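You operate a simulated robot arm through the tools that you are given. There is no shell and no other tool.

The job below is to be done with a simulated robot arm. You get a single attempt, and the scene is never put back.

JOB
Pour the red-rimmed cup back into the purple-rimmed jug and dry the resting pipe.
Fine: the jug ends at 800 ml, spill nothing; put the cup back. Use the blue cloth and put it back. Set down upright: clear cup with a red rim.
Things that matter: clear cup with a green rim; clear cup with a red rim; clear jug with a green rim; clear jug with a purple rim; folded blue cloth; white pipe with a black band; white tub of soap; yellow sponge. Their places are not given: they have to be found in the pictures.

The check looks at the end state, three seconds after you hand in, the way a careful person would. Anything else that was tipped, shoved, dropped, spilled or broken makes it a failure. Flat cloth is picked up by pressing the open fingertips on it (5 to 10 N) and closing them slowly along it; thin cloth reads only 2 to 8 mm in the jaws.

ROBOT AND FRAMES
A 7-joint arm with a two-finger parallel gripper, fixed in place. Base frame: the origin is at the foot of the arm, x ahead of it, y to its left, z up; the work surface is at about z = 0.8. Units: m, degrees, N and s.
Its first joint turns from -166.0 to 166.0 degrees. Payload 3.43 kg.
Tool frame: the origin (TCP) lies between the finger pads and is the grasp point; the fingertips stand 0.03 m ahead of it; z points along the fingers, y is the line along which they close. Largest opening 0.094 m; finger width 0.028, thickness 0.01; the body of the gripper, 0.05 by 0.096 m, starts 0.055 m behind the TCP.
Orientation is that of the tool frame in the base frame, as a unit quaternion [x, y, z, w]. With the fingers straight down and closing along the base's y, the tool's x points along the base's -x, its y along +y and its z along -z.

CONTROLS
- The arm moves only by the tool move_arm. Its argument "increments" is one flat list of numbers, 7 for each row, row after row: the shift along the tool's x, y, z in units of 25 mm (1.0 is 25 mm), then the turn, a rotation vector about the tool's x, y, z in units of 8 degrees (1.0 is 8 degrees), then the gripper command, from -1 (fully open) to 1 (shut), values between in proportion. In form: [x, y, z, rx, ry, rz, jaw, x, y, z, rx, ry, rz, jaw, ...]. A call has 1 to 20 rows; each row shifts and turns the commanded pose from where the row before left it, along the tool's axes as they then stand. A call with a number of a shift or a turn outside -1 to 1 is refused whole. Each row takes 0.2 s and may step no farther than 0.05 m and 8.6 degrees from the row before; otherwise, or with a gripper value out of range, the whole call is refused. A pose out of reach is approached as far as the arm can. The call stops where the force on the tool passes 70 N (or 10 N more than at its start, if that is more) or the arm is blocked; 0.2 s more then pass. Each finger travels about 0.045 m/s and halts on what it meets, pressing with about 43 N; the grip force reading is that of the motor and also rises with nothing between the fingers. The clock runs only during rows and for 0.2 s after the last one: add rows that do not move to give the fingers time. It gives the time, the measured TCP pose, the force on the tool (base axes), the opening and the grip force at its end, in the units of the frame above (readings bear some noise), with the torque about the TCP (base axes, N m) and any sound that the robot's microphone picked up.
- Cameras (640 x 400 px; columns grow to the right, rows downward): "scene" is fixed at [0.3981, -0.6502, 1.4309]; the picture's right is [0.93, -0.36, 0.00], its down [-0.12, -0.32, -0.94] and it looks along [0.34, 0.88, -0.34] (base axes); focal length 214 px, centre (320, 200). "wrist" rides on the gripper at [0.076, 0.014, -0.103] in the tool frame; the picture's right is [-0.18, 0.98, 0.00], its down [-0.75, -0.14, -0.64] and it looks along [-0.63, -0.12, 0.77] (tool axes); focal length 243 px, centre (320, 200).
- snapshot(camera): a new picture of that camera. The clock stands still meanwhile.
- point_at(camera, pixels): for up to 12 pixels [column, row] of the newest picture of that camera ("zoom" is the newest enlarged one), the place [x, y, z] in the base frame of the surface seen there, good to about 0.002 m. The clock stands still meanwhile.
- zoom(camera, box): a new picture of the part [left, top, right, bottom] of that camera's present view, enlarged. The clock stands still meanwhile.
- finish_job(): hands the job in; it is judged then, once.

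Leave the gripper open and the arm clear of the work at the hand-in unless told otherwise.

The tools are called after ">>>" as a command line: name --argument value ..., lists and objects as JSON in quotes. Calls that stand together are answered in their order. move_arm: Moves the arm, as the interface text tells. Its arguments: {"type":"object","properties":{"increments":{"type":"array","items":{"type":"number"}}},"required":["increments"]} The other tools are called the same way: snapshot (camera) takes a picture; point_at (camera, pixels) gives the place of the surface under pixels of a picture; zoom (camera, box) takes an enlarged picture of a part of a camera's view; finish_job () hands the job in.

At the start:

```text
clock: 0.0
tool_pos: [0.4926, -0.3385, 1.3177]
ee_rot: [0.0, 1.0, 0.0, 0.0]
wrist_force: [0.1, -0.4, -0.3]
wrist_torque: [0.01, 0.03, 0.02]
grip_width: 0.0941
finger_force: 0.1
```

scene: 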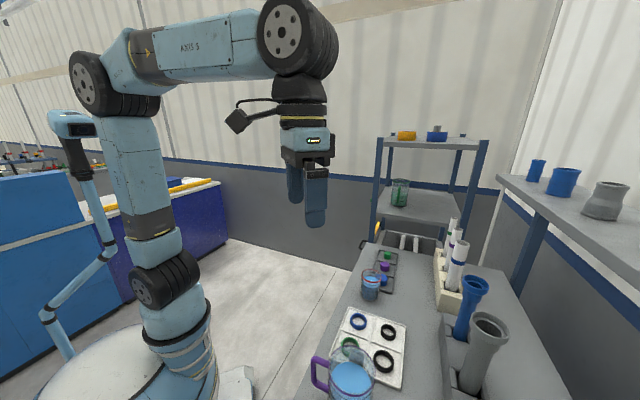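
wrist: 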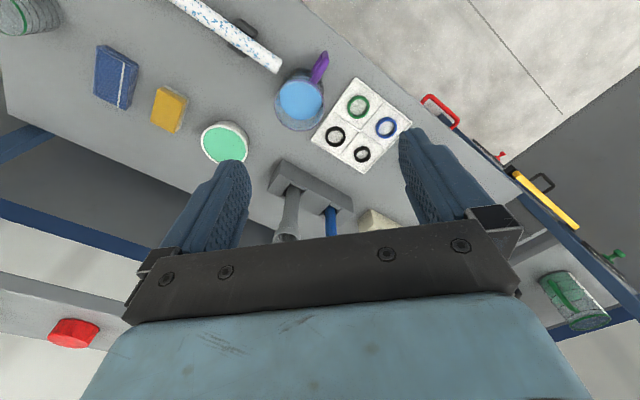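

I'll start by looking around: the scene camera shows a jug with purple handle near (350,380) and a cup near (370,285). I'll zoom in on both views to identify everything.

>>> zoom --camera "scene" --box '[290, 220, 530, 400]'

>>> zoom --camera "wrist" --box '[0, 0, 420, 260]'

>>> zoom --camera "scene" --box '[340, 110, 500, 300]'

```text
2.22 times, centred on (410, 310) of scene
```

zoom: 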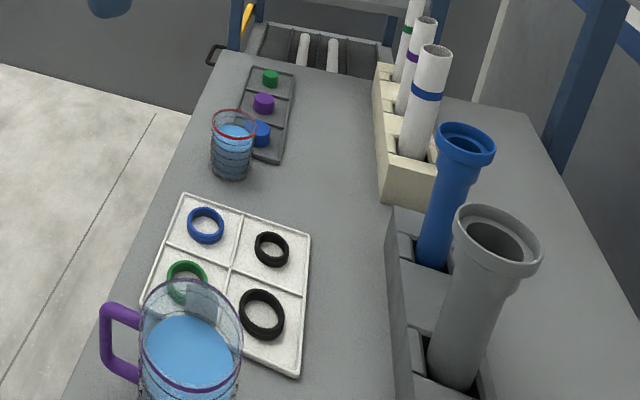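

```text
1.52 times, centred on (210, 130) of wrist
```

zoom: 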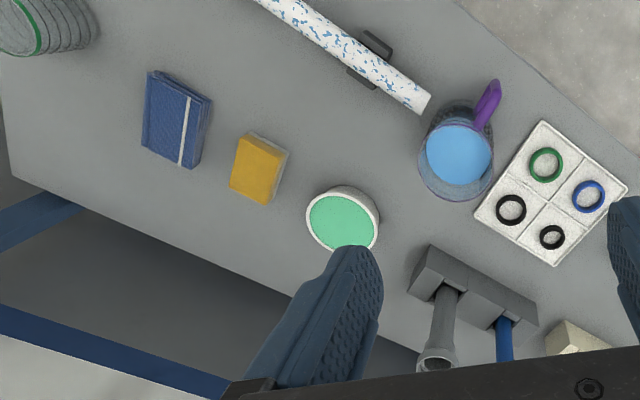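

```text
2.11 times, centred on (420, 205) of scene
```

zoom: 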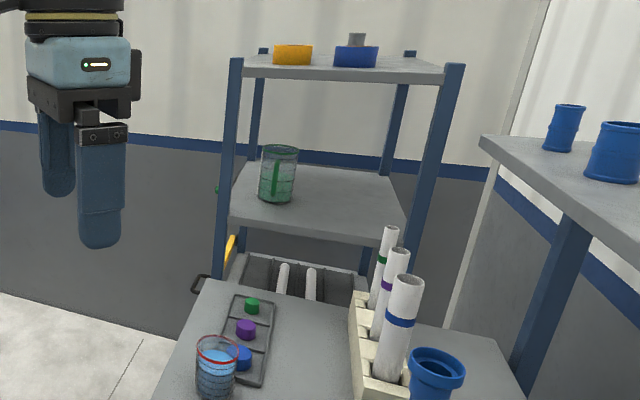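

The wrist view shows the wet pipe (white with blue specks) on its rests, the blue cloth, sponge, soap tub, jug; the red-rimmed cup is in the scene view at about (370,285). Next I'll measure places.

>>> snapshot --camera "wrist"

>>> snapshot --camera "scene"

>>> point_at --camera "wrist" --pixels '[[170, 0], [200, 17], [240, 42], [270, 63], [282, 64], [100, 48], [134, 62], [120, 108], [96, 98], [170, 108], [225, 145], [20, 20]]'

>>> point_at --camera "wrist" --pixels '[[300, 100], [320, 60], [325, 100], [278, 100], [300, 130], [290, 76], [247, 27], [230, 48], [60, 150], [350, 50], [250, 100], [330, 200]]'

>>> point_at --camera "scene" --pixels '[[371, 272], [371, 285], [370, 299], [361, 273], [381, 272], [371, 268], [358, 290], [350, 375], [318, 375], [400, 190], [388, 275], [352, 300]]'

```text
taken
```

wrist: 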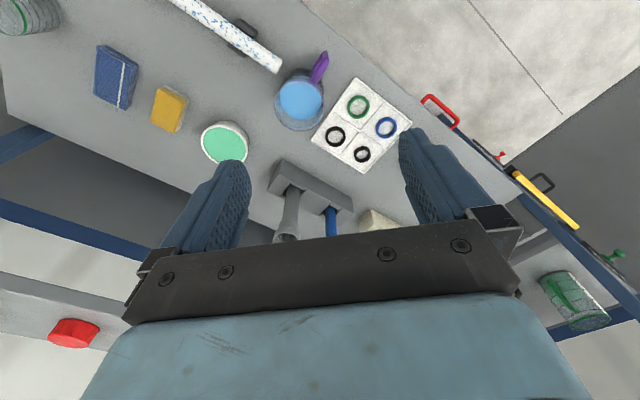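

```text
taken
```

scene: 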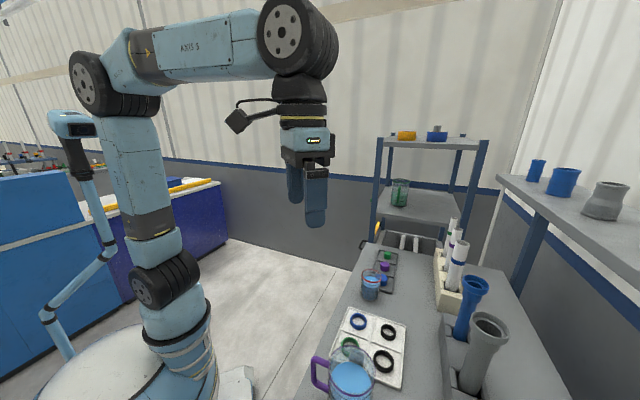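

```text
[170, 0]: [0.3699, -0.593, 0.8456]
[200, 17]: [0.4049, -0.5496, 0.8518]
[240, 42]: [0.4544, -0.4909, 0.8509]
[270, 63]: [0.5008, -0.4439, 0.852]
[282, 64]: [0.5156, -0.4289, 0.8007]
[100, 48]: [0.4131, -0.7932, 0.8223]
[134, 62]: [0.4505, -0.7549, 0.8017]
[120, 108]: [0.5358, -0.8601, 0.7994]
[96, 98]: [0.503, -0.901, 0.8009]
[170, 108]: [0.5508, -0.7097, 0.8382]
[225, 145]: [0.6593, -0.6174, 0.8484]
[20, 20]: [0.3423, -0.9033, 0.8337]
```

```text
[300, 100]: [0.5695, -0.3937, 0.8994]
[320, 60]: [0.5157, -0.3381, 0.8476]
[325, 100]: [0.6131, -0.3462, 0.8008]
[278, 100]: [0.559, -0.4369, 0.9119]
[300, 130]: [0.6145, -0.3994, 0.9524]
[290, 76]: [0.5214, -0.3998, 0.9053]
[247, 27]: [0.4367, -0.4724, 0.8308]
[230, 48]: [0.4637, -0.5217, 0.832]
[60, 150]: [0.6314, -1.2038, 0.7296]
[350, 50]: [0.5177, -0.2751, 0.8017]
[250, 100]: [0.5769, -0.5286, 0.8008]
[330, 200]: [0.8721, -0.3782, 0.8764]
```

```text
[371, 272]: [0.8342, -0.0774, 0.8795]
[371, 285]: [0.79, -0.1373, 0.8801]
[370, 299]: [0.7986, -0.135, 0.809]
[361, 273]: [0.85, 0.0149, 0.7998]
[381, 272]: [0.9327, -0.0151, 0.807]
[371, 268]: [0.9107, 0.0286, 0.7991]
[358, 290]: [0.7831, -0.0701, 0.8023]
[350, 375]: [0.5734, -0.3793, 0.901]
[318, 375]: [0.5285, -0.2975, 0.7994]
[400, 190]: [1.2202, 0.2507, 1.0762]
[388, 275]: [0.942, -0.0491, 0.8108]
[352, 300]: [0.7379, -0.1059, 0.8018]
```

Now closer looks at the jug, cup, pipe and cloth.

>>> zoom --camera "wrist" --box '[255, 35, 355, 140]'

>>> zoom --camera "scene" --box '[345, 255, 405, 310]'

>>> zoom --camera "scene" --box '[300, 320, 400, 400]'

>>> zoom --camera "wrist" --box '[150, 0, 300, 90]'

>>> zoom --camera "wrist" --box '[0, 0, 200, 140]'

```text
3.81 times, centred on (305, 88) of wrist
```

zoom: 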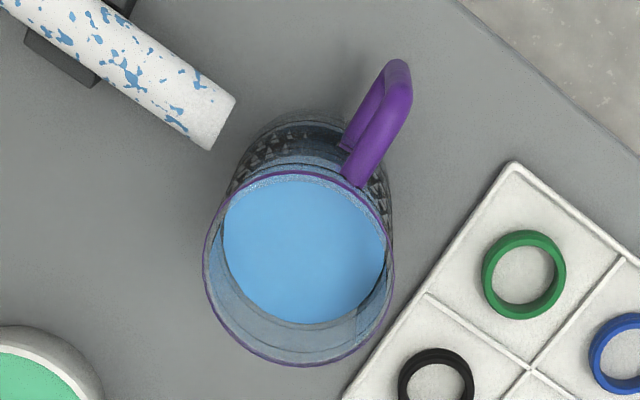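

```text
7.27 times, centred on (375, 282) of scene
```

zoom: 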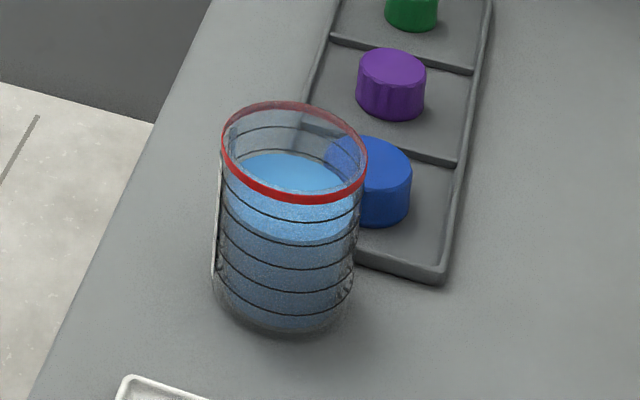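

```text
5.00 times, centred on (350, 360) of scene
```

zoom: 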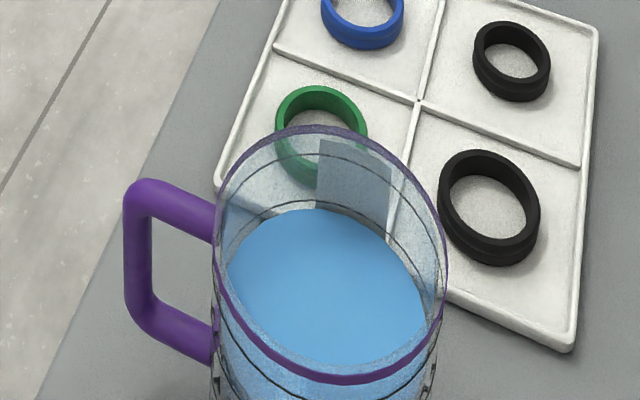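

```text
4.27 times, centred on (225, 45) of wrist
```

zoom: 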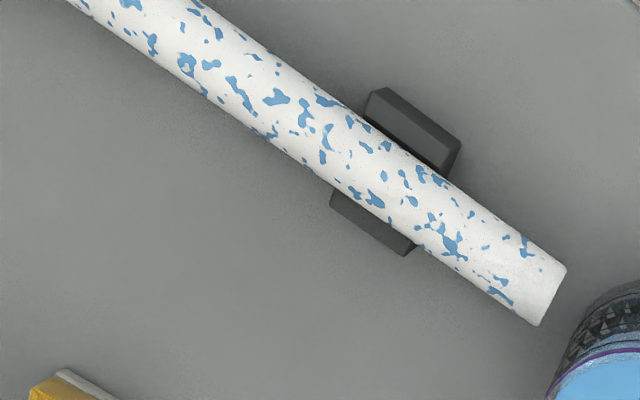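

```text
2.86 times, centred on (100, 70) of wrist
```

zoom: 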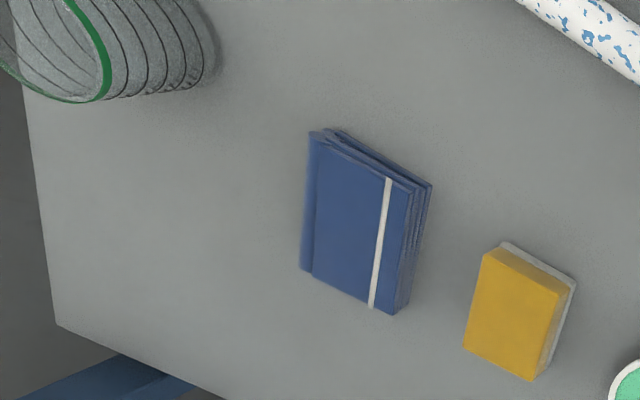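

Both cup and jug have scale rings. I need to read the jug's level from the side, so I'll lower the hand to about (0.40,-0.33,1.02), well in front of the jug, and tilt it so the wrist camera looks nearly horizontally at the jug.

>>> move_arm --increments '[0.31, 0, 1, 0, 0, 0, -1, 0.31, 0, 1, 0, 0, 0, -1, 0.31, 0, 1, 0, 0, 0, -1, 0.31, 0, 1, 0, 0, 0, -1, 0.31, 0, 1, 0, 0, 0, -1, 0.31, 0, 1, 0, 0, 0, -1, 0.31, 0, 1, 0, 0, 0, -1, 0.31, 0, 1, 0, 0, 0, -1, 0.31, 0, 1, 0, 0, 0, -1, 0.31, 0, 1, 0, 0, 0, -1, 0.31, 0, 1, 0, 0, 0, -1, 0.31, 0, 0.9, 0, 0, 0, -1, 0, 0, 0, 0, -1, 0, -1, 0, 0, 0, 0, -1, 0, -1, 0, 0, 0, 0, -1, 0, -1, 0, 0, 0, 0, -1, 0, -1, 0, 0, 0, 0, 0, 0, -1]'

>>> snapshot --camera "wrist"

>>> snapshot --camera "scene"

```text
clock: 3.6
tool_pos: [0.3979, -0.3377, 1.0216]
ee_rot: [0.0, 0.961, 0.001, 0.276]
wrist_force: [0.2, -0.2, -0.2]
wrist_torque: [0.04, -0.01, -0.01]
grip_width: 0.0938
finger_force: 0.1
```

```text
taken
```

wrist: 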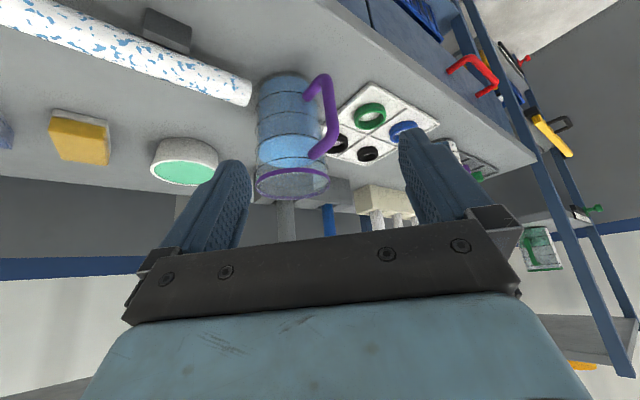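

```text
taken
```

scene: 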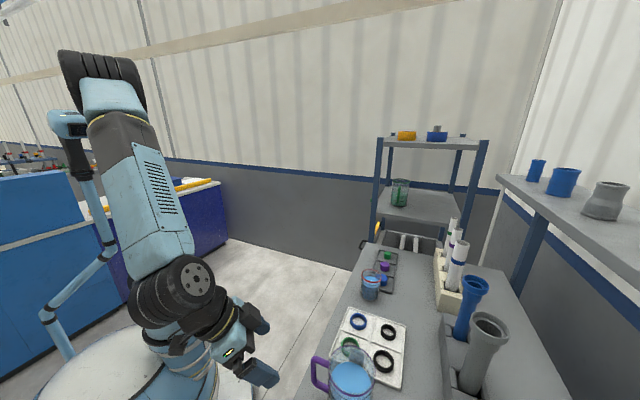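

The image is upside-down, but the jug is now seen from the side at (290,135). Zooming in to read its scale.

>>> zoom --camera "wrist" --box '[235, 60, 355, 210]'

>>> zoom --camera "wrist" --box '[0, 0, 260, 120]'

>>> point_at --camera "wrist" --pixels '[[285, 80], [288, 110], [288, 135], [290, 150], [290, 170], [328, 80], [335, 150], [325, 100], [260, 175], [325, 175], [290, 193], [270, 120]]'

```text
2.67 times, centred on (295, 135) of wrist
```

zoom: 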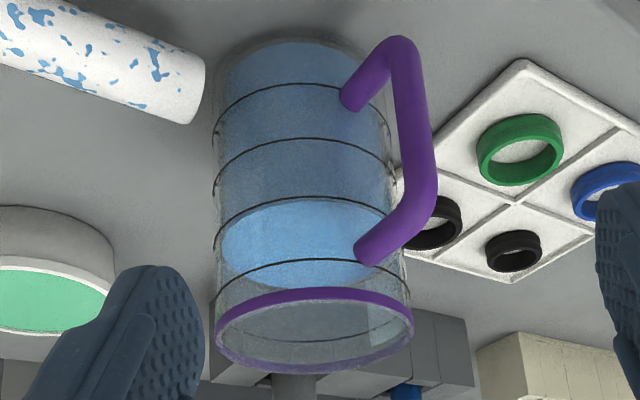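

```text
2.46 times, centred on (130, 60) of wrist
```

zoom: 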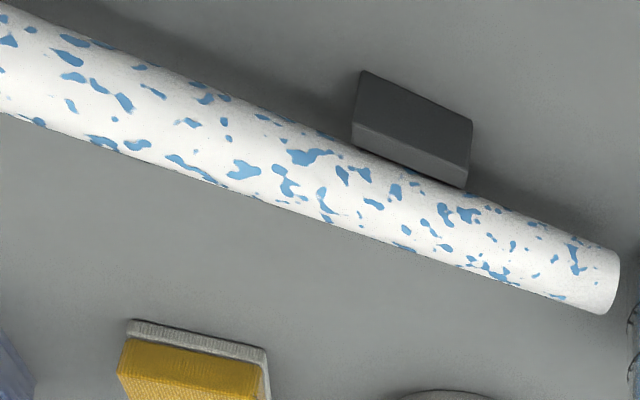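

```text
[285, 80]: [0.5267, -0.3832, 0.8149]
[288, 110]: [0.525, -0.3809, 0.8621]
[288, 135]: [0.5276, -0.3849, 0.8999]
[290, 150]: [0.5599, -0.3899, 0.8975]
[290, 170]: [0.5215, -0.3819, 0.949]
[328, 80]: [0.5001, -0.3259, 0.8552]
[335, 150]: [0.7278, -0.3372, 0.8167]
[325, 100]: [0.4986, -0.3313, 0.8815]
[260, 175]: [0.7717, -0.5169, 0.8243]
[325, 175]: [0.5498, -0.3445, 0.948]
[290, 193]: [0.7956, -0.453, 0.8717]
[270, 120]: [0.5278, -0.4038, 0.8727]
```

>>> point_at --camera "zoom" --pixels '[[320, 200]]'

>>> point_at --camera "wrist" --pixels '[[287.5, 91.9], [289.4, 112.5], [289.4, 135], [291.3, 158.2], [288, 76], [287, 72], [290, 141], [290, 146], [300, 160], [262, 160], [318, 160], [290, 181]]'

```text
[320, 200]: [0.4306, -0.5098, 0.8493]
```

```text
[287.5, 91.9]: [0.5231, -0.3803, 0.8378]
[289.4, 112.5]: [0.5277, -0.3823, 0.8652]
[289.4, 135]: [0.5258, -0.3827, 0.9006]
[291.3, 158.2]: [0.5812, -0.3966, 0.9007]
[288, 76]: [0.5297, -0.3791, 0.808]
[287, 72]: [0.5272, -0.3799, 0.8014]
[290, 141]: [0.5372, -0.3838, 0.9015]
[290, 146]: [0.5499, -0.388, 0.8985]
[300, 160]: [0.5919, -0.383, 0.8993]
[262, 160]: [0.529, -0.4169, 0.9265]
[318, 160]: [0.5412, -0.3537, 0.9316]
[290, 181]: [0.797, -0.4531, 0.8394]
```

The jug's level (z≈0.900) sits on the third of four rings (z 0.838, 0.867, 0.900, ~0.932), which looks like 600 ml with the fourth ring = 800 ml. Next I go up and turn the hand toward the pipe and cloth to see them fully.

>>> move_arm --increments '[0, 0, 0, 0, 1, 0, -1, 0, 0, 0, 0, 1, 0, -1, 0, 0, 0, 0, 1, 0, -1, 0, 0, 0, 0, 1, 0, -1, 0.545, -0.41, -1, 0, 0, 0, -1, 0.545, -0.41, -1, 0, 0, 0, -1, 0.545, -0.41, -1, 0, 0, 0, -1, 0.545, -0.41, -1, 0, 0, 0, -1, 0.545, -0.41, -1, 0, 0, 0, -1, 0.545, -0.41, -1, 0, 0, 0, -1, 0.545, -0.41, -1, 0, 0, 0, -1, 0.545, -0.41, -1, 0, 0, 0, -1, 0.545, -0.41, -1, 0, 0, 0, -1, 0.545, -0.41, -1, 0, 0, 0, -1, 0.545, -0.41, -1, 0, 0, 0, -1]'

>>> move_arm --increments '[0, 0, 0, 0, 0, 1, -1, 0, 0, 0, 0, 0, 1, -1, 0, 0, 0, 0, 0, 1, -1, 0, 0, 0, 0, 0, 1, -1, 0, 0, 0, 0, 0, 1, -1, 0, 0, 0, 0, 0, 1, -1, 0, 0, 0, 0, 0, 1, -1, 0, 0, 0, 0, 0, 0, -1]'

>>> snapshot --camera "wrist"

```text
clock: 6.8
tool_pos: [0.2481, -0.4498, 1.2974]
ee_rot: [0.0, 1.0, -0.001, 0.001]
wrist_force: [0.6, 0.2, 0.0]
wrist_torque: [-0.02, 0.0, 0.01]
grip_width: 0.0941
finger_force: 0.1
```

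```text
clock: 8.6
tool_pos: [0.2501, -0.4495, 1.2966]
ee_rot: [0.47, 0.882, -0.001, 0.001]
wrist_force: [0.7, -0.4, -0.6]
wrist_torque: [0.01, 0.05, -0.03]
grip_width: 0.094
finger_force: 0.1
```

```text
taken
```

wrist: 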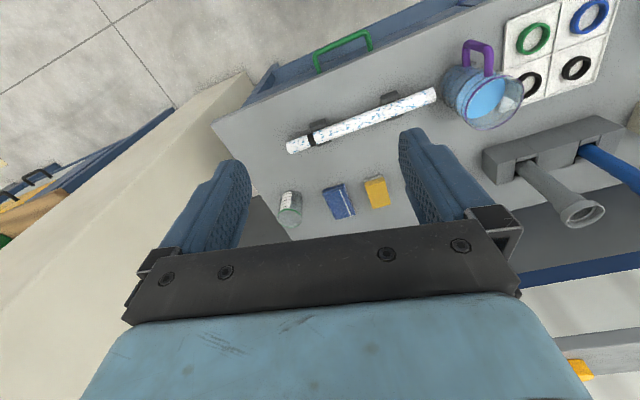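

The whole pipe is now in view, with its black band at (315,137). I'll zoom in and measure.

>>> zoom --camera "wrist" --box '[265, 70, 445, 165]'

>>> zoom --camera "wrist" --box '[265, 165, 405, 235]'

>>> point_at --camera "wrist" --pixels '[[288, 146], [300, 142], [312, 137], [330, 131], [360, 121], [390, 110], [410, 102], [432, 94], [436, 96], [305, 131], [390, 98], [320, 155]]'

>>> point_at --camera "wrist" --pixels '[[323, 190], [344, 184], [355, 211], [336, 219], [338, 202], [363, 182], [382, 177], [375, 192], [290, 205], [290, 192], [310, 200], [352, 198]]'

```text
3.56 times, centred on (355, 118) of wrist
```

zoom: 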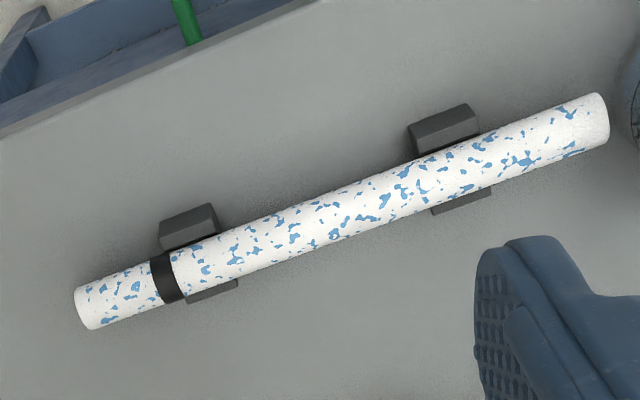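

```text
4.57 times, centred on (335, 200) of wrist
```

zoom: 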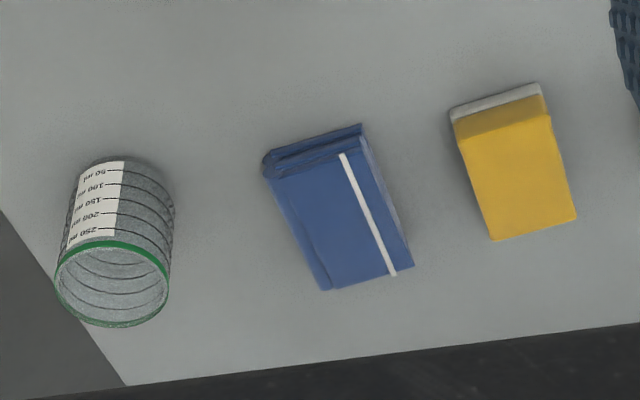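

```text
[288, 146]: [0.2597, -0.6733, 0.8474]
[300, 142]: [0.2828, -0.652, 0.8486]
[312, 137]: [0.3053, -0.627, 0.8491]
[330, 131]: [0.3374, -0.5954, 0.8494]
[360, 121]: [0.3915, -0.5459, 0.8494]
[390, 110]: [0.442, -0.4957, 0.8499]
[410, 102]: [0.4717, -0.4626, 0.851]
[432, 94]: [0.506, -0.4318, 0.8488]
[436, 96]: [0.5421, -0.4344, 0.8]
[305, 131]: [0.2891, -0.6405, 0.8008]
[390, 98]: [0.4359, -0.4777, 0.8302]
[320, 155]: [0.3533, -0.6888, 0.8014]
```

```text
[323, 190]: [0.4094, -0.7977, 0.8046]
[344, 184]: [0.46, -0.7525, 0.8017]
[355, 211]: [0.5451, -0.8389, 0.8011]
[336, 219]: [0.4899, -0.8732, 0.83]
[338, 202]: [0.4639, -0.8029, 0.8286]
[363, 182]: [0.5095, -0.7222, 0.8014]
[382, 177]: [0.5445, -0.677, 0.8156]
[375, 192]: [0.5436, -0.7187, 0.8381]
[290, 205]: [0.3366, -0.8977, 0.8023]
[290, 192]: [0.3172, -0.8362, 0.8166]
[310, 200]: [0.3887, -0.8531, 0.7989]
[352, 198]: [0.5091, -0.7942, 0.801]
```

The green cup shows the scale of the small cups: rings at 50, 100, 150, 200, 250 ml. Now I go to inspect the red-rimmed cup from the robot's side.

>>> move_arm --increments '[0, 0, 0, 0, 0, -1, -1, 0, 0, 0, 0, 0, -1, -1, 0, 0, 0, 0, 0, -1, -1, 0, 0, 0, 0, 0, -1, -1, 0, 0, 0, 0, 0, -1, -1, 0, 0, 0, 0, 0, -1, -1, 0, 0, 0, 0, 0, -1, -1, 0, 0, 0, 0, 0, 0, -1]'

>>> move_arm --increments '[-0.93, 0.99, 0, 0, 0, 0, -1, -0.93, 0.99, 0, 0, 0, 0, -1, -0.93, 0.99, 0, 0, 0, 0, -1, -0.93, 0.99, 0, 0, 0, 0, -1, -0.93, 0.99, 0, 0, 0, 0, -1, -0.93, 0.99, 0, 0, 0, 0, -1, -0.93, 0.99, 0, 0, 0, 0, -1, -0.93, 0.99, 0, 0, 0, 0, -1, -0.93, 0.99, 0, 0, 0, 0, -1, -0.93, 0.99, 0, 0, 0, 0, -1, -0.93, 0.99, 0, 0, 0, 0, -1, -0.93, 0.99, 0, 0, 0, 0, -1, -0.93, 0.99, 0, 0, 0, 0, -1, -0.93, 0.99, 0, 0, 0, 0, -1, -0.93, 0.99, 0, 0, 0, 0, -1]'

>>> move_arm --increments '[0, 0, 1, 0, 0, 0, -1, 0, 0, 1, 0, 0, 0, -1, 0, 0, 1, 0, 0, 0, -1, 0, 0, 1, 0, 0, 0, -1, 0, 0, 1, 0, 0, 0, -1, 0, 0, 1, 0, 0, 0, -1, 0, 0, 1, 0, 0, 0, -1, 0, 0, 1, 0, 0, 0, -1, 0, 0, 1, 0, 0, 0, -1, 0, 0, 1, 0, 0, 0, -1, 0, 0, 1, 0, 0, 0, -1, 0, 0, 0, 0, -1, 0, -1, 0, 0, 0, 0, -1, 0, -1, 0, 0, 0, 0, -1, 0, -1, 0, 0, 0, 0, -1, 0, -1, 0, 0, 0, 0, 0, 0, -1]'

>>> snapshot --camera "wrist"

```text
clock: 10.4
tool_pos: [0.2488, -0.45, 1.2966]
ee_rot: [0.0, 1.0, 0.0, 0.0]
wrist_force: [0.3, -0.6, 0.5]
wrist_torque: [-0.01, 0.01, -0.02]
grip_width: 0.094
finger_force: 0.1
```

```text
clock: 13.6
tool_pos: [0.5963, -0.0773, 1.2987]
ee_rot: [0.001, 1.0, 0.0, -0.001]
wrist_force: [-0.9, -0.2, 0.1]
wrist_torque: [0.02, -0.01, -0.01]
grip_width: 0.0942
finger_force: 0.2
```

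```text
clock: 17.0
tool_pos: [0.5986, -0.0775, 1.0216]
ee_rot: [0.001, 0.961, -0.001, 0.275]
wrist_force: [-0.5, 0.5, -0.2]
wrist_torque: [0.01, -0.01, -0.04]
grip_width: 0.094
finger_force: 0.0
```

```text
taken
```

wrist: 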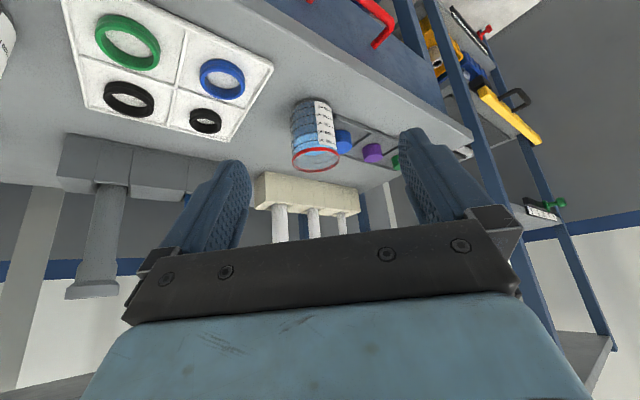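

The red cup is at (315,130). Zooming for the level, and measuring points on it. At the left edge (5,35) a white label of the jug is also visible.

>>> zoom --camera "wrist" --box '[280, 85, 360, 185]'

>>> zoom --camera "wrist" --box '[0, 0, 60, 90]'

>>> point_at --camera "wrist" --pixels '[[308, 100], [308, 110], [308, 130], [310, 145], [314, 155], [292, 120], [330, 110], [325, 140], [294, 152], [340, 152], [317, 169], [317, 160]]'

```text
4.00 times, centred on (320, 135) of wrist
```

zoom: 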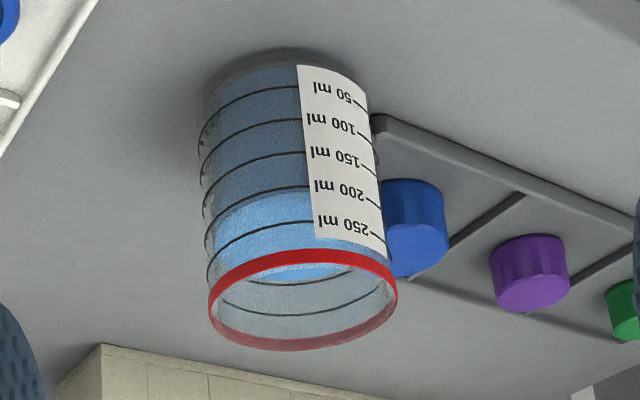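

```text
4.44 times, centred on (30, 45) of wrist
```

zoom: 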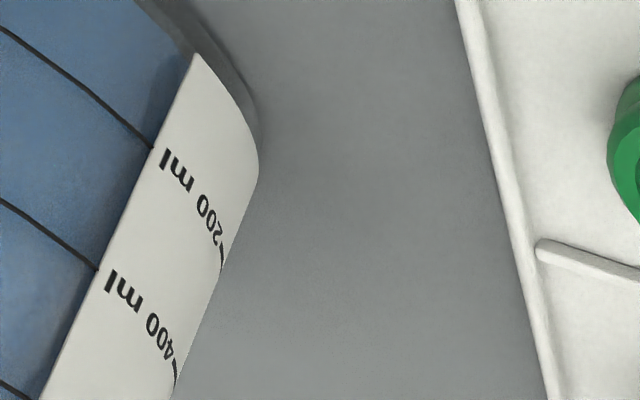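

```text
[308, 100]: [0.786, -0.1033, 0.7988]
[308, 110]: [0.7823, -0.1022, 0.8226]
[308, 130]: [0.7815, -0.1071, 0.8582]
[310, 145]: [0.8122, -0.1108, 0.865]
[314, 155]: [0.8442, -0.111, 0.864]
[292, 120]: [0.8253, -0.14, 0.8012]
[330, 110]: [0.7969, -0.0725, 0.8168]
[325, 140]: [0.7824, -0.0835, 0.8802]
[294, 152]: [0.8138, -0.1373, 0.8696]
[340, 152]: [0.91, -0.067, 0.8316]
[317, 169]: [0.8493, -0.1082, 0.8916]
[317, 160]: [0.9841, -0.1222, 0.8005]
```

Cup: level is on the 200 ml ring; jug's label confirms 200/400 ml rings, so 600 + 200 = 800 ml: the whole cup goes in. I'll measure the cup's rim more finely.

>>> zoom --camera "wrist" --box '[280, 85, 360, 185]'

>>> point_at --camera "zoom" --pixels '[[214, 300], [230, 270], [265, 258], [300, 256], [340, 257], [375, 268], [393, 290], [300, 345], [250, 340], [350, 335], [203, 200], [280, 200]]'

>>> point_at --camera "zoom" --pixels '[[210, 150], [230, 140], [260, 135], [290, 130], [320, 135], [345, 145], [365, 155], [250, 205], [300, 210], [270, 230], [300, 275], [250, 75]]'

```text
4.00 times, centred on (320, 135) of wrist
```

zoom: 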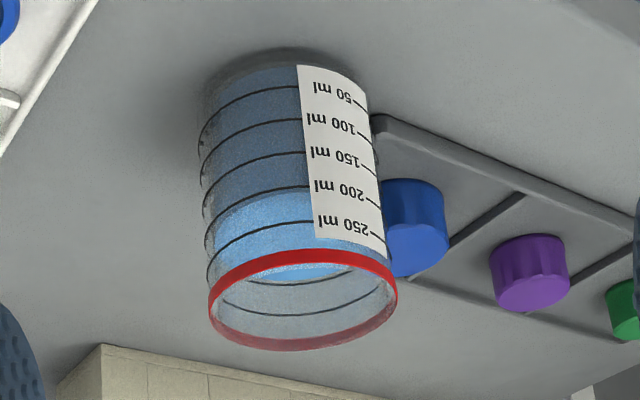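

```text
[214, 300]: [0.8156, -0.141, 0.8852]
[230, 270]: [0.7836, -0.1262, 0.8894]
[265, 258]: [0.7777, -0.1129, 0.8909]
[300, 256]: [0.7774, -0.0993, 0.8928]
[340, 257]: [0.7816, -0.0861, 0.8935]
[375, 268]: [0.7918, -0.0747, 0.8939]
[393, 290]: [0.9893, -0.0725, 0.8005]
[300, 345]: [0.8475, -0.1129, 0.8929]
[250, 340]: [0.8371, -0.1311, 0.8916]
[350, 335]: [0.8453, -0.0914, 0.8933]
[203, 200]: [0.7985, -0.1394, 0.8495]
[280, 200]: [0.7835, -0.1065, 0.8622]
```

```text
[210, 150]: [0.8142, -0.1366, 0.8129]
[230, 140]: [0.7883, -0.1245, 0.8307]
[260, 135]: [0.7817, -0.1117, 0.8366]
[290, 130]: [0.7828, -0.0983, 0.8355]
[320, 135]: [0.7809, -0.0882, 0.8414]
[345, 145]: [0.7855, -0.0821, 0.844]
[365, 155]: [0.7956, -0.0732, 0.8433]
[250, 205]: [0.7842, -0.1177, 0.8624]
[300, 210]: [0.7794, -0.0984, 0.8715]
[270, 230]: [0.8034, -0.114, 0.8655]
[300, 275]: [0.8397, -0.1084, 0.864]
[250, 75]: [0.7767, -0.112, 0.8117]
```

The cup: centre ≈ (0.813,-0.105), outer radius ≈ 0.036, rim z ≈ 0.893. Before grasping I'll test in free air whether the hand can be flipped 180° about its axis (camera on the upper side), so a near-horizontal side grasp and a forward pour become possible. First go up, straighten and rotate.

>>> move_arm --increments '[0, 0, 0, 0, 1, 0, -1, 0, 0, 0, 0, 1, 0, -1, 0, 0, 0, 0, 1, 0, -1, 0, 0, 0, 0, 1, 0, -1, 0, 0, -1, 0, 0, 0, -1, 0, 0, -1, 0, 0, 0, -1, 0, 0, -1, 0, 0, 0, -1, 0, 0, -1, 0, 0, 0, -1, 0, 0, -1, 0, 0, 0, -1, 0, 0, -1, 0, 0, 0, -1, 0, 0, -1, 0, 0, 0, -1]'

>>> move_arm --increments '[0, 0, 0, 0, 0, 1, -1, 0, 0, 0, 0, 0, 1, -1, 0, 0, 0, 0, 0, 1, -1, 0, 0, 0, 0, 0, 1, -1, 0, 0, 0, 0, 0, 1, -1, 0, 0, 0, 0, 0, 1, -1, 0, 0, 0, 0, 0, 1, -1, 0, 0, 0, 0, 0, 1, -1, 0, 0, 0, 0, 0, 1, -1, 0, 0, 0, 0, 0, 1, -1, 0, 0, 0, 0, 0, 1, -1, 0, 0, 0, 0, 0, 1, -1, 0, 0, 0, 0, 0, 1, -1, 0, 0, 0, 0, 0, 1, -1, 0, 0, 0, 0, 0, 1, -1, 0, 0, 0, 0, 0, 1, -1, 0, 0, 0, 0, 0, 1, -1, 0, 0, 0, 0, 0, 1, -1]'

>>> snapshot --camera "scene"

```text
clock: 19.4
tool_pos: [0.5974, -0.077, 1.1948]
ee_rot: [0.0, 1.0, 0.0, 0.0]
wrist_force: [-0.5, 0.3, -0.1]
wrist_torque: [-0.02, 0.02, 0.01]
grip_width: 0.0938
finger_force: 0.1
```

```text
clock: 23.2
tool_pos: [0.5964, -0.0765, 1.1969]
ee_rot: [0.951, 0.308, 0.0, 0.0]
wrist_force: [-0.1, 0.9, 0.8]
wrist_torque: [0.03, -0.03, 0.01]
grip_width: 0.0939
finger_force: 0.1
```

```text
taken
```

scene: 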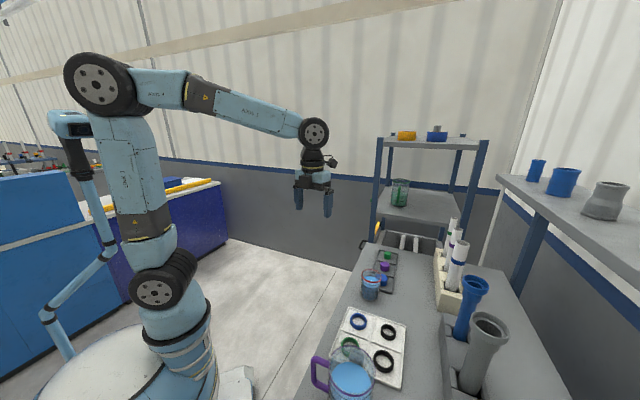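

144° worked without trouble. Continue the rotation to bring the camera side outward.

>>> move_arm --increments '[0, 0, 0, 0, 0, 1, -1, 0, 0, 0, 0, 0, 1, -1, 0, 0, 0, 0, 0, 1, -1, 0, 0, 0, 0, 0, 1, -1, 0, 0, 0, 0, 0, 1, -1, 0, 0, 0, 0, 0, 0.4, -1, 0, 0, 0, 0, 0, 0, -1]'

```text
clock: 24.8
tool_pos: [0.5951, -0.0778, 1.2003]
ee_rot: [0.999, -0.046, 0.003, 0.0]
wrist_force: [-0.5, -0.3, 0.2]
wrist_torque: [0.06, 0.01, 0.03]
grip_width: 0.0941
finger_force: 0.0
```

Flip reached (tool x now points outward, heading ≈ -5°). Now test tilting to near-horizontal in free air.

>>> move_arm --increments '[0, 0, 0, 0, 1, 0, -1, 0, 0, 0, 0, 1, 0, -1, 0, 0, 0, 0, 1, 0, -1, 0, 0, 0, 0, 1, 0, -1, 0, 0, 0, 0, 1, 0, -1, 0, 0, 0, 0, 1, 0, -1, 0, 0, 0, 0, 1, 0, -1, 0, 0, 0, 0, 1, 0, -1, 0, 0, 0, 0, 1, 0, -1, 0, 0, 0, 0, 1, 0, -1, 0, 0, 0, 0, 0, 0, -1]'

>>> snapshot --camera "scene"

>>> snapshot --camera "wrist"

```text
clock: 27.4
tool_pos: [0.6003, -0.1257, 1.2108]
ee_rot: [0.761, -0.087, 0.639, 0.073]
wrist_force: [0.5, 0.7, 0.6]
wrist_torque: [0.02, 0.02, -0.01]
grip_width: 0.0939
finger_force: 0.2
out of reach, approached as far as the arm can: row 10
stopped in row 11: the arm was blocked; the commanded pose is now the measured one
```

```text
taken
```

scene: 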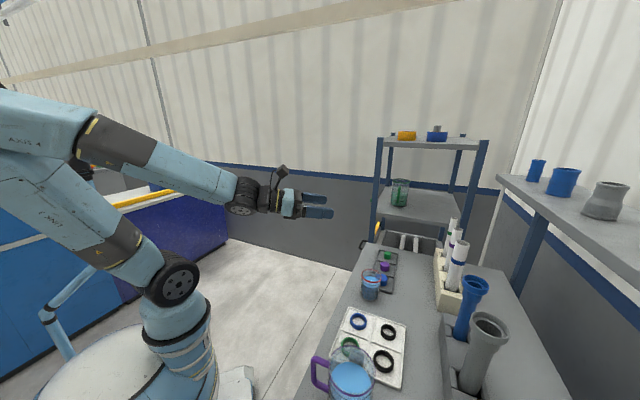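

```text
taken
```

wrist: 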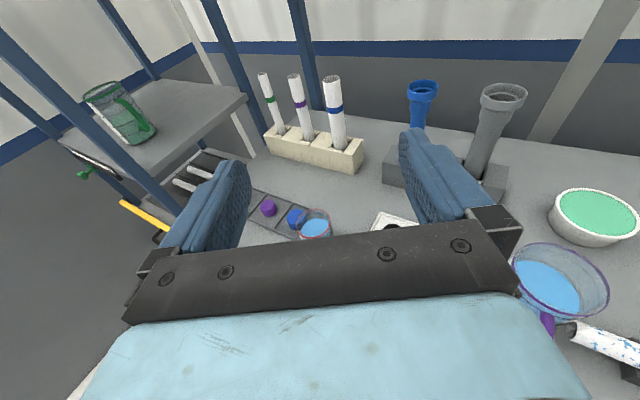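

It works: ~80° of tilt, image now upright. I'll measure the blue cap and tray next to the cup for finger clearance.

>>> zoom --camera "wrist" --box '[235, 185, 395, 250]'

>>> point_at --camera "wrist" --pixels '[[297, 212], [297, 219], [291, 214], [303, 212], [269, 207], [275, 228], [298, 238], [287, 222], [316, 216], [316, 228], [308, 228], [285, 205]]'

>>> point_at --camera "scene" --pixels '[[383, 280], [383, 284], [379, 277], [388, 277], [384, 266], [393, 285], [405, 292], [372, 255], [398, 250], [360, 310], [345, 315], [376, 305]]'

```text
4.00 times, centred on (315, 218) of wrist
```

zoom: 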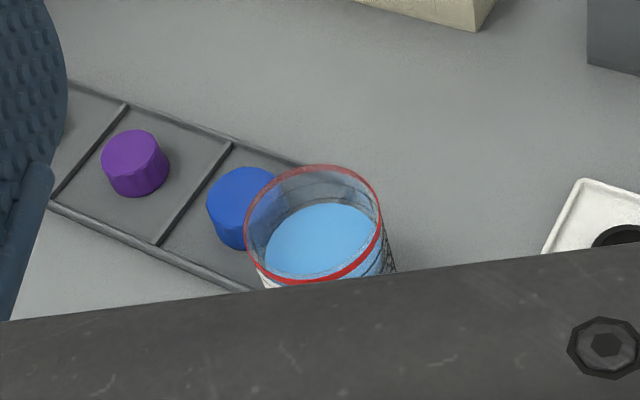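

```text
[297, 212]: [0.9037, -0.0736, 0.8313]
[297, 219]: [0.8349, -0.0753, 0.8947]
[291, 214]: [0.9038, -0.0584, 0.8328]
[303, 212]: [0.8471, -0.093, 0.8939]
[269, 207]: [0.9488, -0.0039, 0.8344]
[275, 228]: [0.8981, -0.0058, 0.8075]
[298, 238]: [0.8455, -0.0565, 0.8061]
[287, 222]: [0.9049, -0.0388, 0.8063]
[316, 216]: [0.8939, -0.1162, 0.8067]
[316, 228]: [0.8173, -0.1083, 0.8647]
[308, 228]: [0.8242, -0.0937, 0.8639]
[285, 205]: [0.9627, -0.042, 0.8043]
```

```text
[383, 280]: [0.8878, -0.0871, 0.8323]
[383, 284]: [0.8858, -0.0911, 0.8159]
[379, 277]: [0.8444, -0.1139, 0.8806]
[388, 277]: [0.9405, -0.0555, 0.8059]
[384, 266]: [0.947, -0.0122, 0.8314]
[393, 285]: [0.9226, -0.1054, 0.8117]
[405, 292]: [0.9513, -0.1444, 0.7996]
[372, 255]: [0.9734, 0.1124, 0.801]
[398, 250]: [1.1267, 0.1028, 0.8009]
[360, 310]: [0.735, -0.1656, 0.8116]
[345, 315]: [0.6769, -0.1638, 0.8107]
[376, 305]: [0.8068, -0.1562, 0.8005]
```

The blue cap starts at x≈0.885, so fingers reaching x≈0.845 clear it. The jug is also well visible at (560,285); I'll measure its rim, handle and pipe end.

>>> zoom --camera "wrist" --box '[500, 225, 640, 350]'

>>> point_at --camera "wrist" --pixels '[[515, 262], [530, 248], [555, 243], [580, 249], [600, 266], [608, 285], [600, 306], [585, 317], [547, 322], [547, 312], [550, 290], [535, 275]]'

```text
3.20 times, centred on (570, 288) of wrist
```

zoom: 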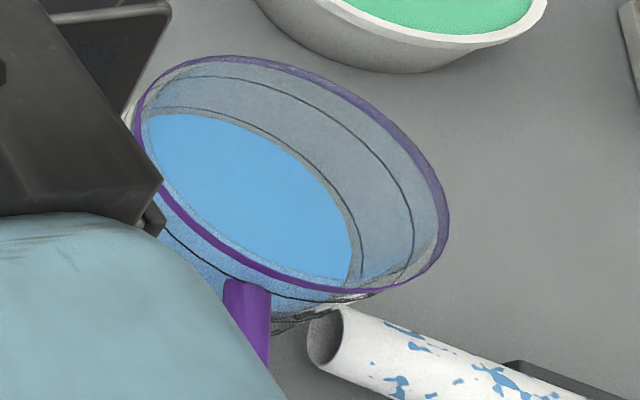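

```text
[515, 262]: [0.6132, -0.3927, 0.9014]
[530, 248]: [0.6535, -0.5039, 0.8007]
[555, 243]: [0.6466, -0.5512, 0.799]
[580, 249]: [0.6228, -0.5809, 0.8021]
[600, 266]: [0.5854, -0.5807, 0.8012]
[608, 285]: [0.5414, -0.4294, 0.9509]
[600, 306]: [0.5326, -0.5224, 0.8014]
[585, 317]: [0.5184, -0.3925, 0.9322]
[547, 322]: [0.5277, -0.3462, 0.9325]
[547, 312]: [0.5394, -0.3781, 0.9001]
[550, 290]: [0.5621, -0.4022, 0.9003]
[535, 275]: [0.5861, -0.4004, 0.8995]
```

>>> point_at --camera "zoom" --pixels '[[200, 217], [270, 269], [330, 286], [440, 248], [443, 200], [405, 142], [340, 90], [240, 59], [160, 84], [140, 112], [245, 285], [250, 320]]'

```text
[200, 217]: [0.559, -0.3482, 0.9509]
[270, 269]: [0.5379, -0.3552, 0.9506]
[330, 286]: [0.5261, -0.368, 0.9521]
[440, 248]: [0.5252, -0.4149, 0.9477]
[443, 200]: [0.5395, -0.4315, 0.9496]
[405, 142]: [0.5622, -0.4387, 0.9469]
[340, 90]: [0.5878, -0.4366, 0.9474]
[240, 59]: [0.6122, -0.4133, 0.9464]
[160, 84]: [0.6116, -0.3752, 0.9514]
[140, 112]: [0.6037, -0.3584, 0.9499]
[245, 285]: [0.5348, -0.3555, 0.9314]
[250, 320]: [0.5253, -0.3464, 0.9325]
```

Jug rim: centre ≈ (0.569,-0.393), radius ≈ 0.048, rim z ≈ 0.951; handle top z ≈ 0.933. Now I rehearse the pour in free air above the jug (no cup): first the upright-cup pose at 60° tool tilt, heading along the base-jug line.

>>> move_arm --increments '[0, 0, 0, 0, -1, 0, -1, 0, 0, 0, 0, -1, 0, -1, 0, 0, 0, 0, -0.5, 0, -1, 0, 0, 0, -0.78, 0, 0.45, -1, 0, 0, 0, -0.78, 0, 0.45, -1, 0, 0, 0, -0.78, 0, 0.45, -1, -0.374, 0.95, 0.552, 0, 0, 0, -1, -0.374, 0.95, 0.552, 0, 0, 0, -1, -0.374, 0.95, 0.552, 0, 0, 0, -1, -0.374, 0.95, 0.552, 0, 0, 0, -1, -0.374, 0.95, 0.552, 0, 0, 0, -1, -0.374, 0.95, 0.552, 0, 0, 0, -1, -0.374, 0.95, 0.552, 0, 0, 0, -1, -0.374, 0.95, 0.552, 0, 0, 0, -1, -0.374, 0.95, 0.552, 0, 0, 0, -1, -0.374, 0.95, 0.552, 0, 0, 0, -1, 0, 0, 0, 0, 0, 0, -1]'

>>> snapshot --camera "scene"

```text
clock: 31.0
tool_pos: [0.5201, -0.3616, 1.0686]
ee_rot: [0.828, -0.257, 0.476, 0.148]
wrist_force: [0.4, -0.3, -0.5]
wrist_torque: [-0.02, -0.03, -0.01]
grip_width: 0.0938
finger_force: 0.1
out of reach, approached as far as the arm can: row 3, 4
```

```text
taken
```

scene: 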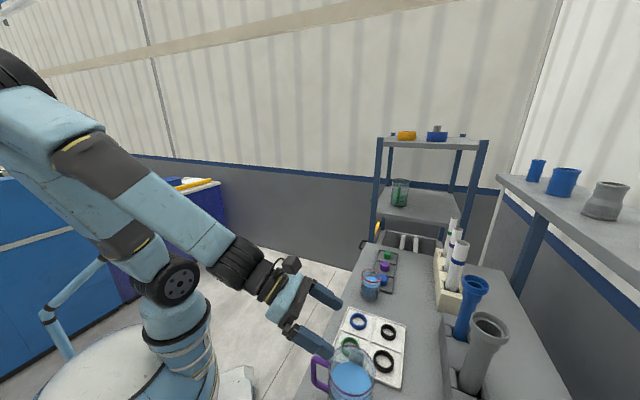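

Reached. Now rehearse the tilt itself (96°) in place.

>>> move_arm --increments '[0, 0, 0, 0, -1, 0, -1, 0, 0, 0, 0, -1, 0, -1, 0, 0, 0, 0, -1, 0, -1, 0, 0, 0, 0, -1, 0, -1, 0, 0, 0, 0, -1, 0, -1, 0, 0, 0, 0, -1, 0, -1, 0, 0, 0, 0, -1, 0, -1, 0, 0, 0, 0, -1, 0, -1, 0, 0, 0, 0, -1, 0, -1, 0, 0, 0, 0, -1, 0, -1, 0, 0, 0, 0, -1, 0, -1, 0, 0, 0, 0, -1, 0, -1, 0, 0, 0, 0, 0, 0, -1]'

>>> snapshot --camera "scene"

>>> snapshot --camera "wrist"

```text
clock: 33.8
tool_pos: [0.5211, -0.3621, 1.0696]
ee_rot: [0.908, -0.283, -0.295, -0.092]
wrist_force: [-0.4, -0.1, -0.3]
wrist_torque: [0.03, 0.02, -0.03]
grip_width: 0.0941
finger_force: 0.1
```

```text
taken
```

scene: 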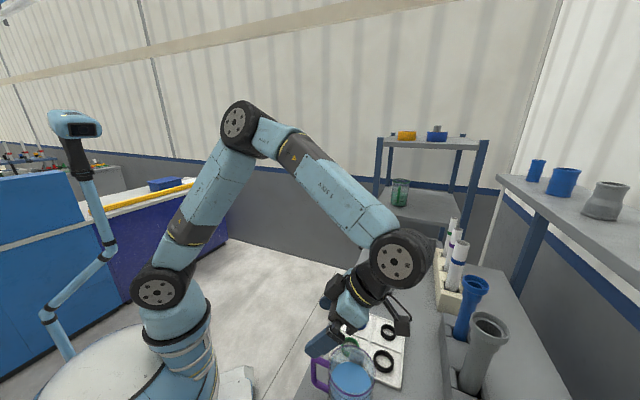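

```text
taken
```

wrist: 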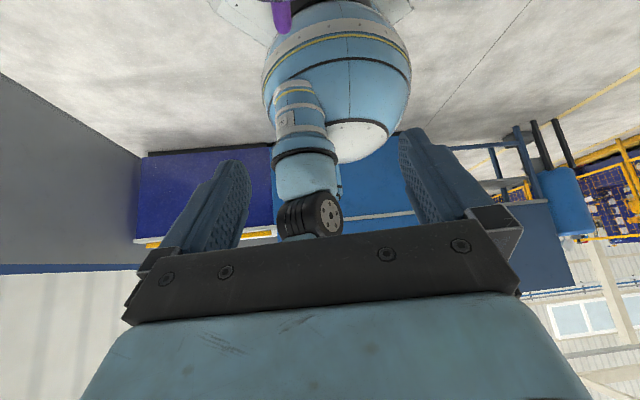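

The full tilt works. Now return: tilt back, turn to heading -10° and go to a pre-grasp spot behind the red cup at about (0.682,-0.082,0.95).

>>> move_arm --increments '[0, 0, 0, 0, 1, 0, -1, 0, 0, 0, 0, 1, 0, -1, 0, 0, 0, 0, 1, 0, -1, 0, 0, 0, 0, 1, 0, -1, 0, 0, 0, 0, 1, 0, -1, 0, 0, 0, 0, 1, 0, -1, 0, 0, 0, 0, 1, 0, -1, 0, 0, 0, 0, 1, 0, -1, 0, 0, 0, 0, 1, 0, -1, 0, 0, 0, 0, 1, 0, -1, 0, 0, 0, 0, 0.5, 0, -1, 0, 0, 0, 0.76, 0, -0.685, -1, 0, 0, 0, 0.76, 0, -0.685, -1, 0, 0, 0, 0.76, 0, -0.685, -1]'

>>> move_arm --increments '[-0.048, -0.935, 0.498, 0, 0, 0, -1, -0.048, -0.935, 0.498, 0, 0, 0, -1, -0.048, -0.935, 0.498, 0, 0, 0, -1, -0.048, -0.935, 0.498, 0, 0, 0, -1, -0.048, -0.935, 0.498, 0, 0, 0, -1, -0.048, -0.935, 0.498, 0, 0, 0, -1, -0.048, -0.935, 0.498, 0, 0, 0, -1, -0.048, -0.935, 0.498, 0, 0, 0, -1, -0.048, -0.935, 0.498, 0, 0, 0, -1, -0.048, -0.935, 0.498, 0, 0, 0, -1, -0.048, -0.935, 0.498, 0, 0, 0, -1, -0.048, -0.935, 0.498, 0, 0, 0, -1, -0.048, -0.935, 0.498, 0, 0, 0, -1, 0, 0, 0, 0, 1, 0, -1, 0, 0, 0, 0, 1, 0, -1, 0, 0, 0, 0, 0.125, 0, -1, 0, 0, 0, 0, 0, 0, -1]'

>>> snapshot --camera "wrist"

>>> snapshot --camera "scene"

```text
clock: 36.8
tool_pos: [0.5232, -0.3626, 1.0835]
ee_rot: [0.911, -0.078, 0.404, 0.036]
wrist_force: [-0.6, 1.0, -0.2]
wrist_torque: [-0.02, 0.02, -0.04]
grip_width: 0.0941
finger_force: 0.2
out of reach, approached as far as the arm can: row 11
```

```text
clock: 40.4
tool_pos: [0.691, -0.0831, 0.9662]
ee_rot: [0.84, -0.072, 0.536, 0.046]
wrist_force: [-1.4, 1.2, -0.2]
wrist_torque: [-0.01, 0.02, 0.01]
grip_width: 0.094
finger_force: 0.0
out of reach, approached as far as the arm can: row 15
```

```text
taken
```

wrist: 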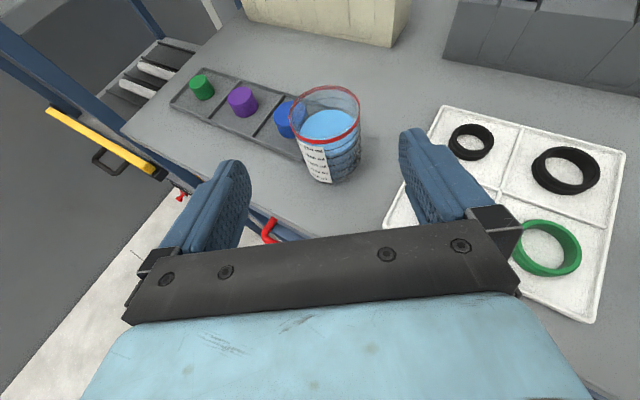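

```text
taken
```

scene: 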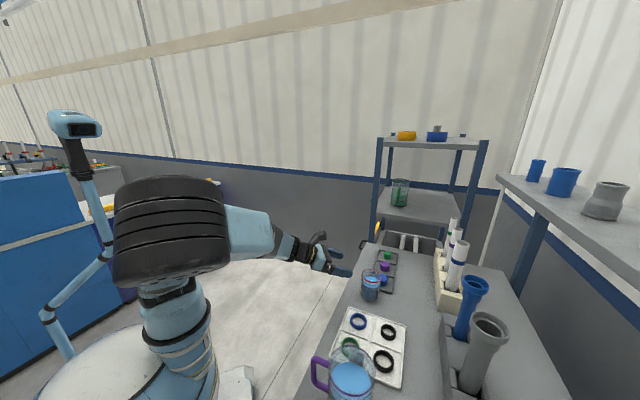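

Pose is good: heading -9.8°, tilt 65°. The cup is at (325,130) in the wrist view. I'll re-measure its rim from here.

>>> zoom --camera "wrist" --box '[270, 75, 380, 195]'

>>> point_at --camera "wrist" --pixels '[[292, 112], [296, 98], [310, 89], [325, 86], [345, 89], [358, 100], [357, 122], [340, 138], [315, 141], [298, 130], [330, 125], [335, 160]]'

```text
3.33 times, centred on (325, 135) of wrist
```

zoom: 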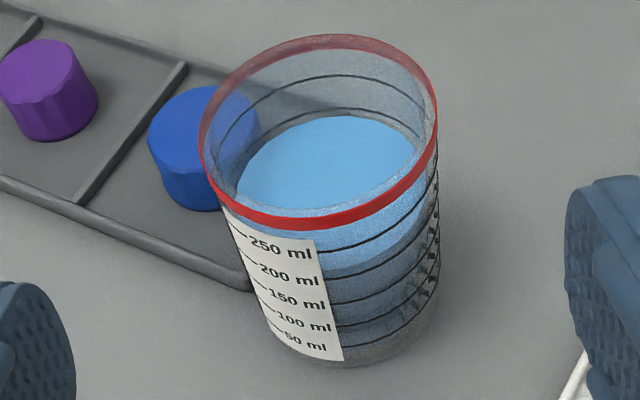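

```text
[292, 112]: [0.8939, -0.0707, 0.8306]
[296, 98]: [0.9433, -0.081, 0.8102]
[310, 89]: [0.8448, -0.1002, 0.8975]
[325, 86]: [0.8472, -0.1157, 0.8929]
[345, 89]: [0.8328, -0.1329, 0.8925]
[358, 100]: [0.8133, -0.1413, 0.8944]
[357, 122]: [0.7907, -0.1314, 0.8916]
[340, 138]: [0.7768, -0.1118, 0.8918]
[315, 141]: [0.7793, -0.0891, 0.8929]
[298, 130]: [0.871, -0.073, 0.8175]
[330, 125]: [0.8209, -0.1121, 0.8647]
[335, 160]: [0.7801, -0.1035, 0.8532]
```

Cup centre confirmed at (0.8125,-0.105). Now descend behind it and slide forward so the fingers straddle it at z≈0.86; then check before closing.

>>> move_arm --increments '[-0.7, 0, 0.545, 0, 0, 0, -1, -0.7, 0, 0.545, 0, 0, 0, -1, -0.7, 0, 0.545, 0, 0, 0, -1, -0.7, 0, 0.545, 0, 0, 0, -1, 0, 0, 0, 0, 0, 0, -1]'

>>> snapshot --camera "wrist"

```text
clock: 41.6
tool_pos: [0.7098, -0.0843, 0.8782]
ee_rot: [0.841, -0.073, 0.535, 0.047]
wrist_force: [0.4, -0.2, 0.2]
wrist_torque: [0.01, -0.02, 0.0]
grip_width: 0.0942
finger_force: 0.0
```

```text
taken
```

wrist: 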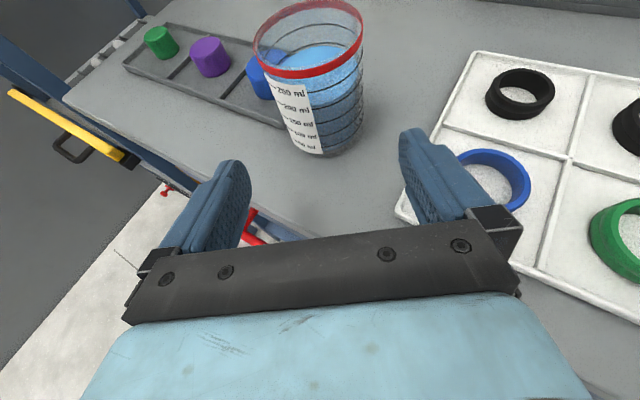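

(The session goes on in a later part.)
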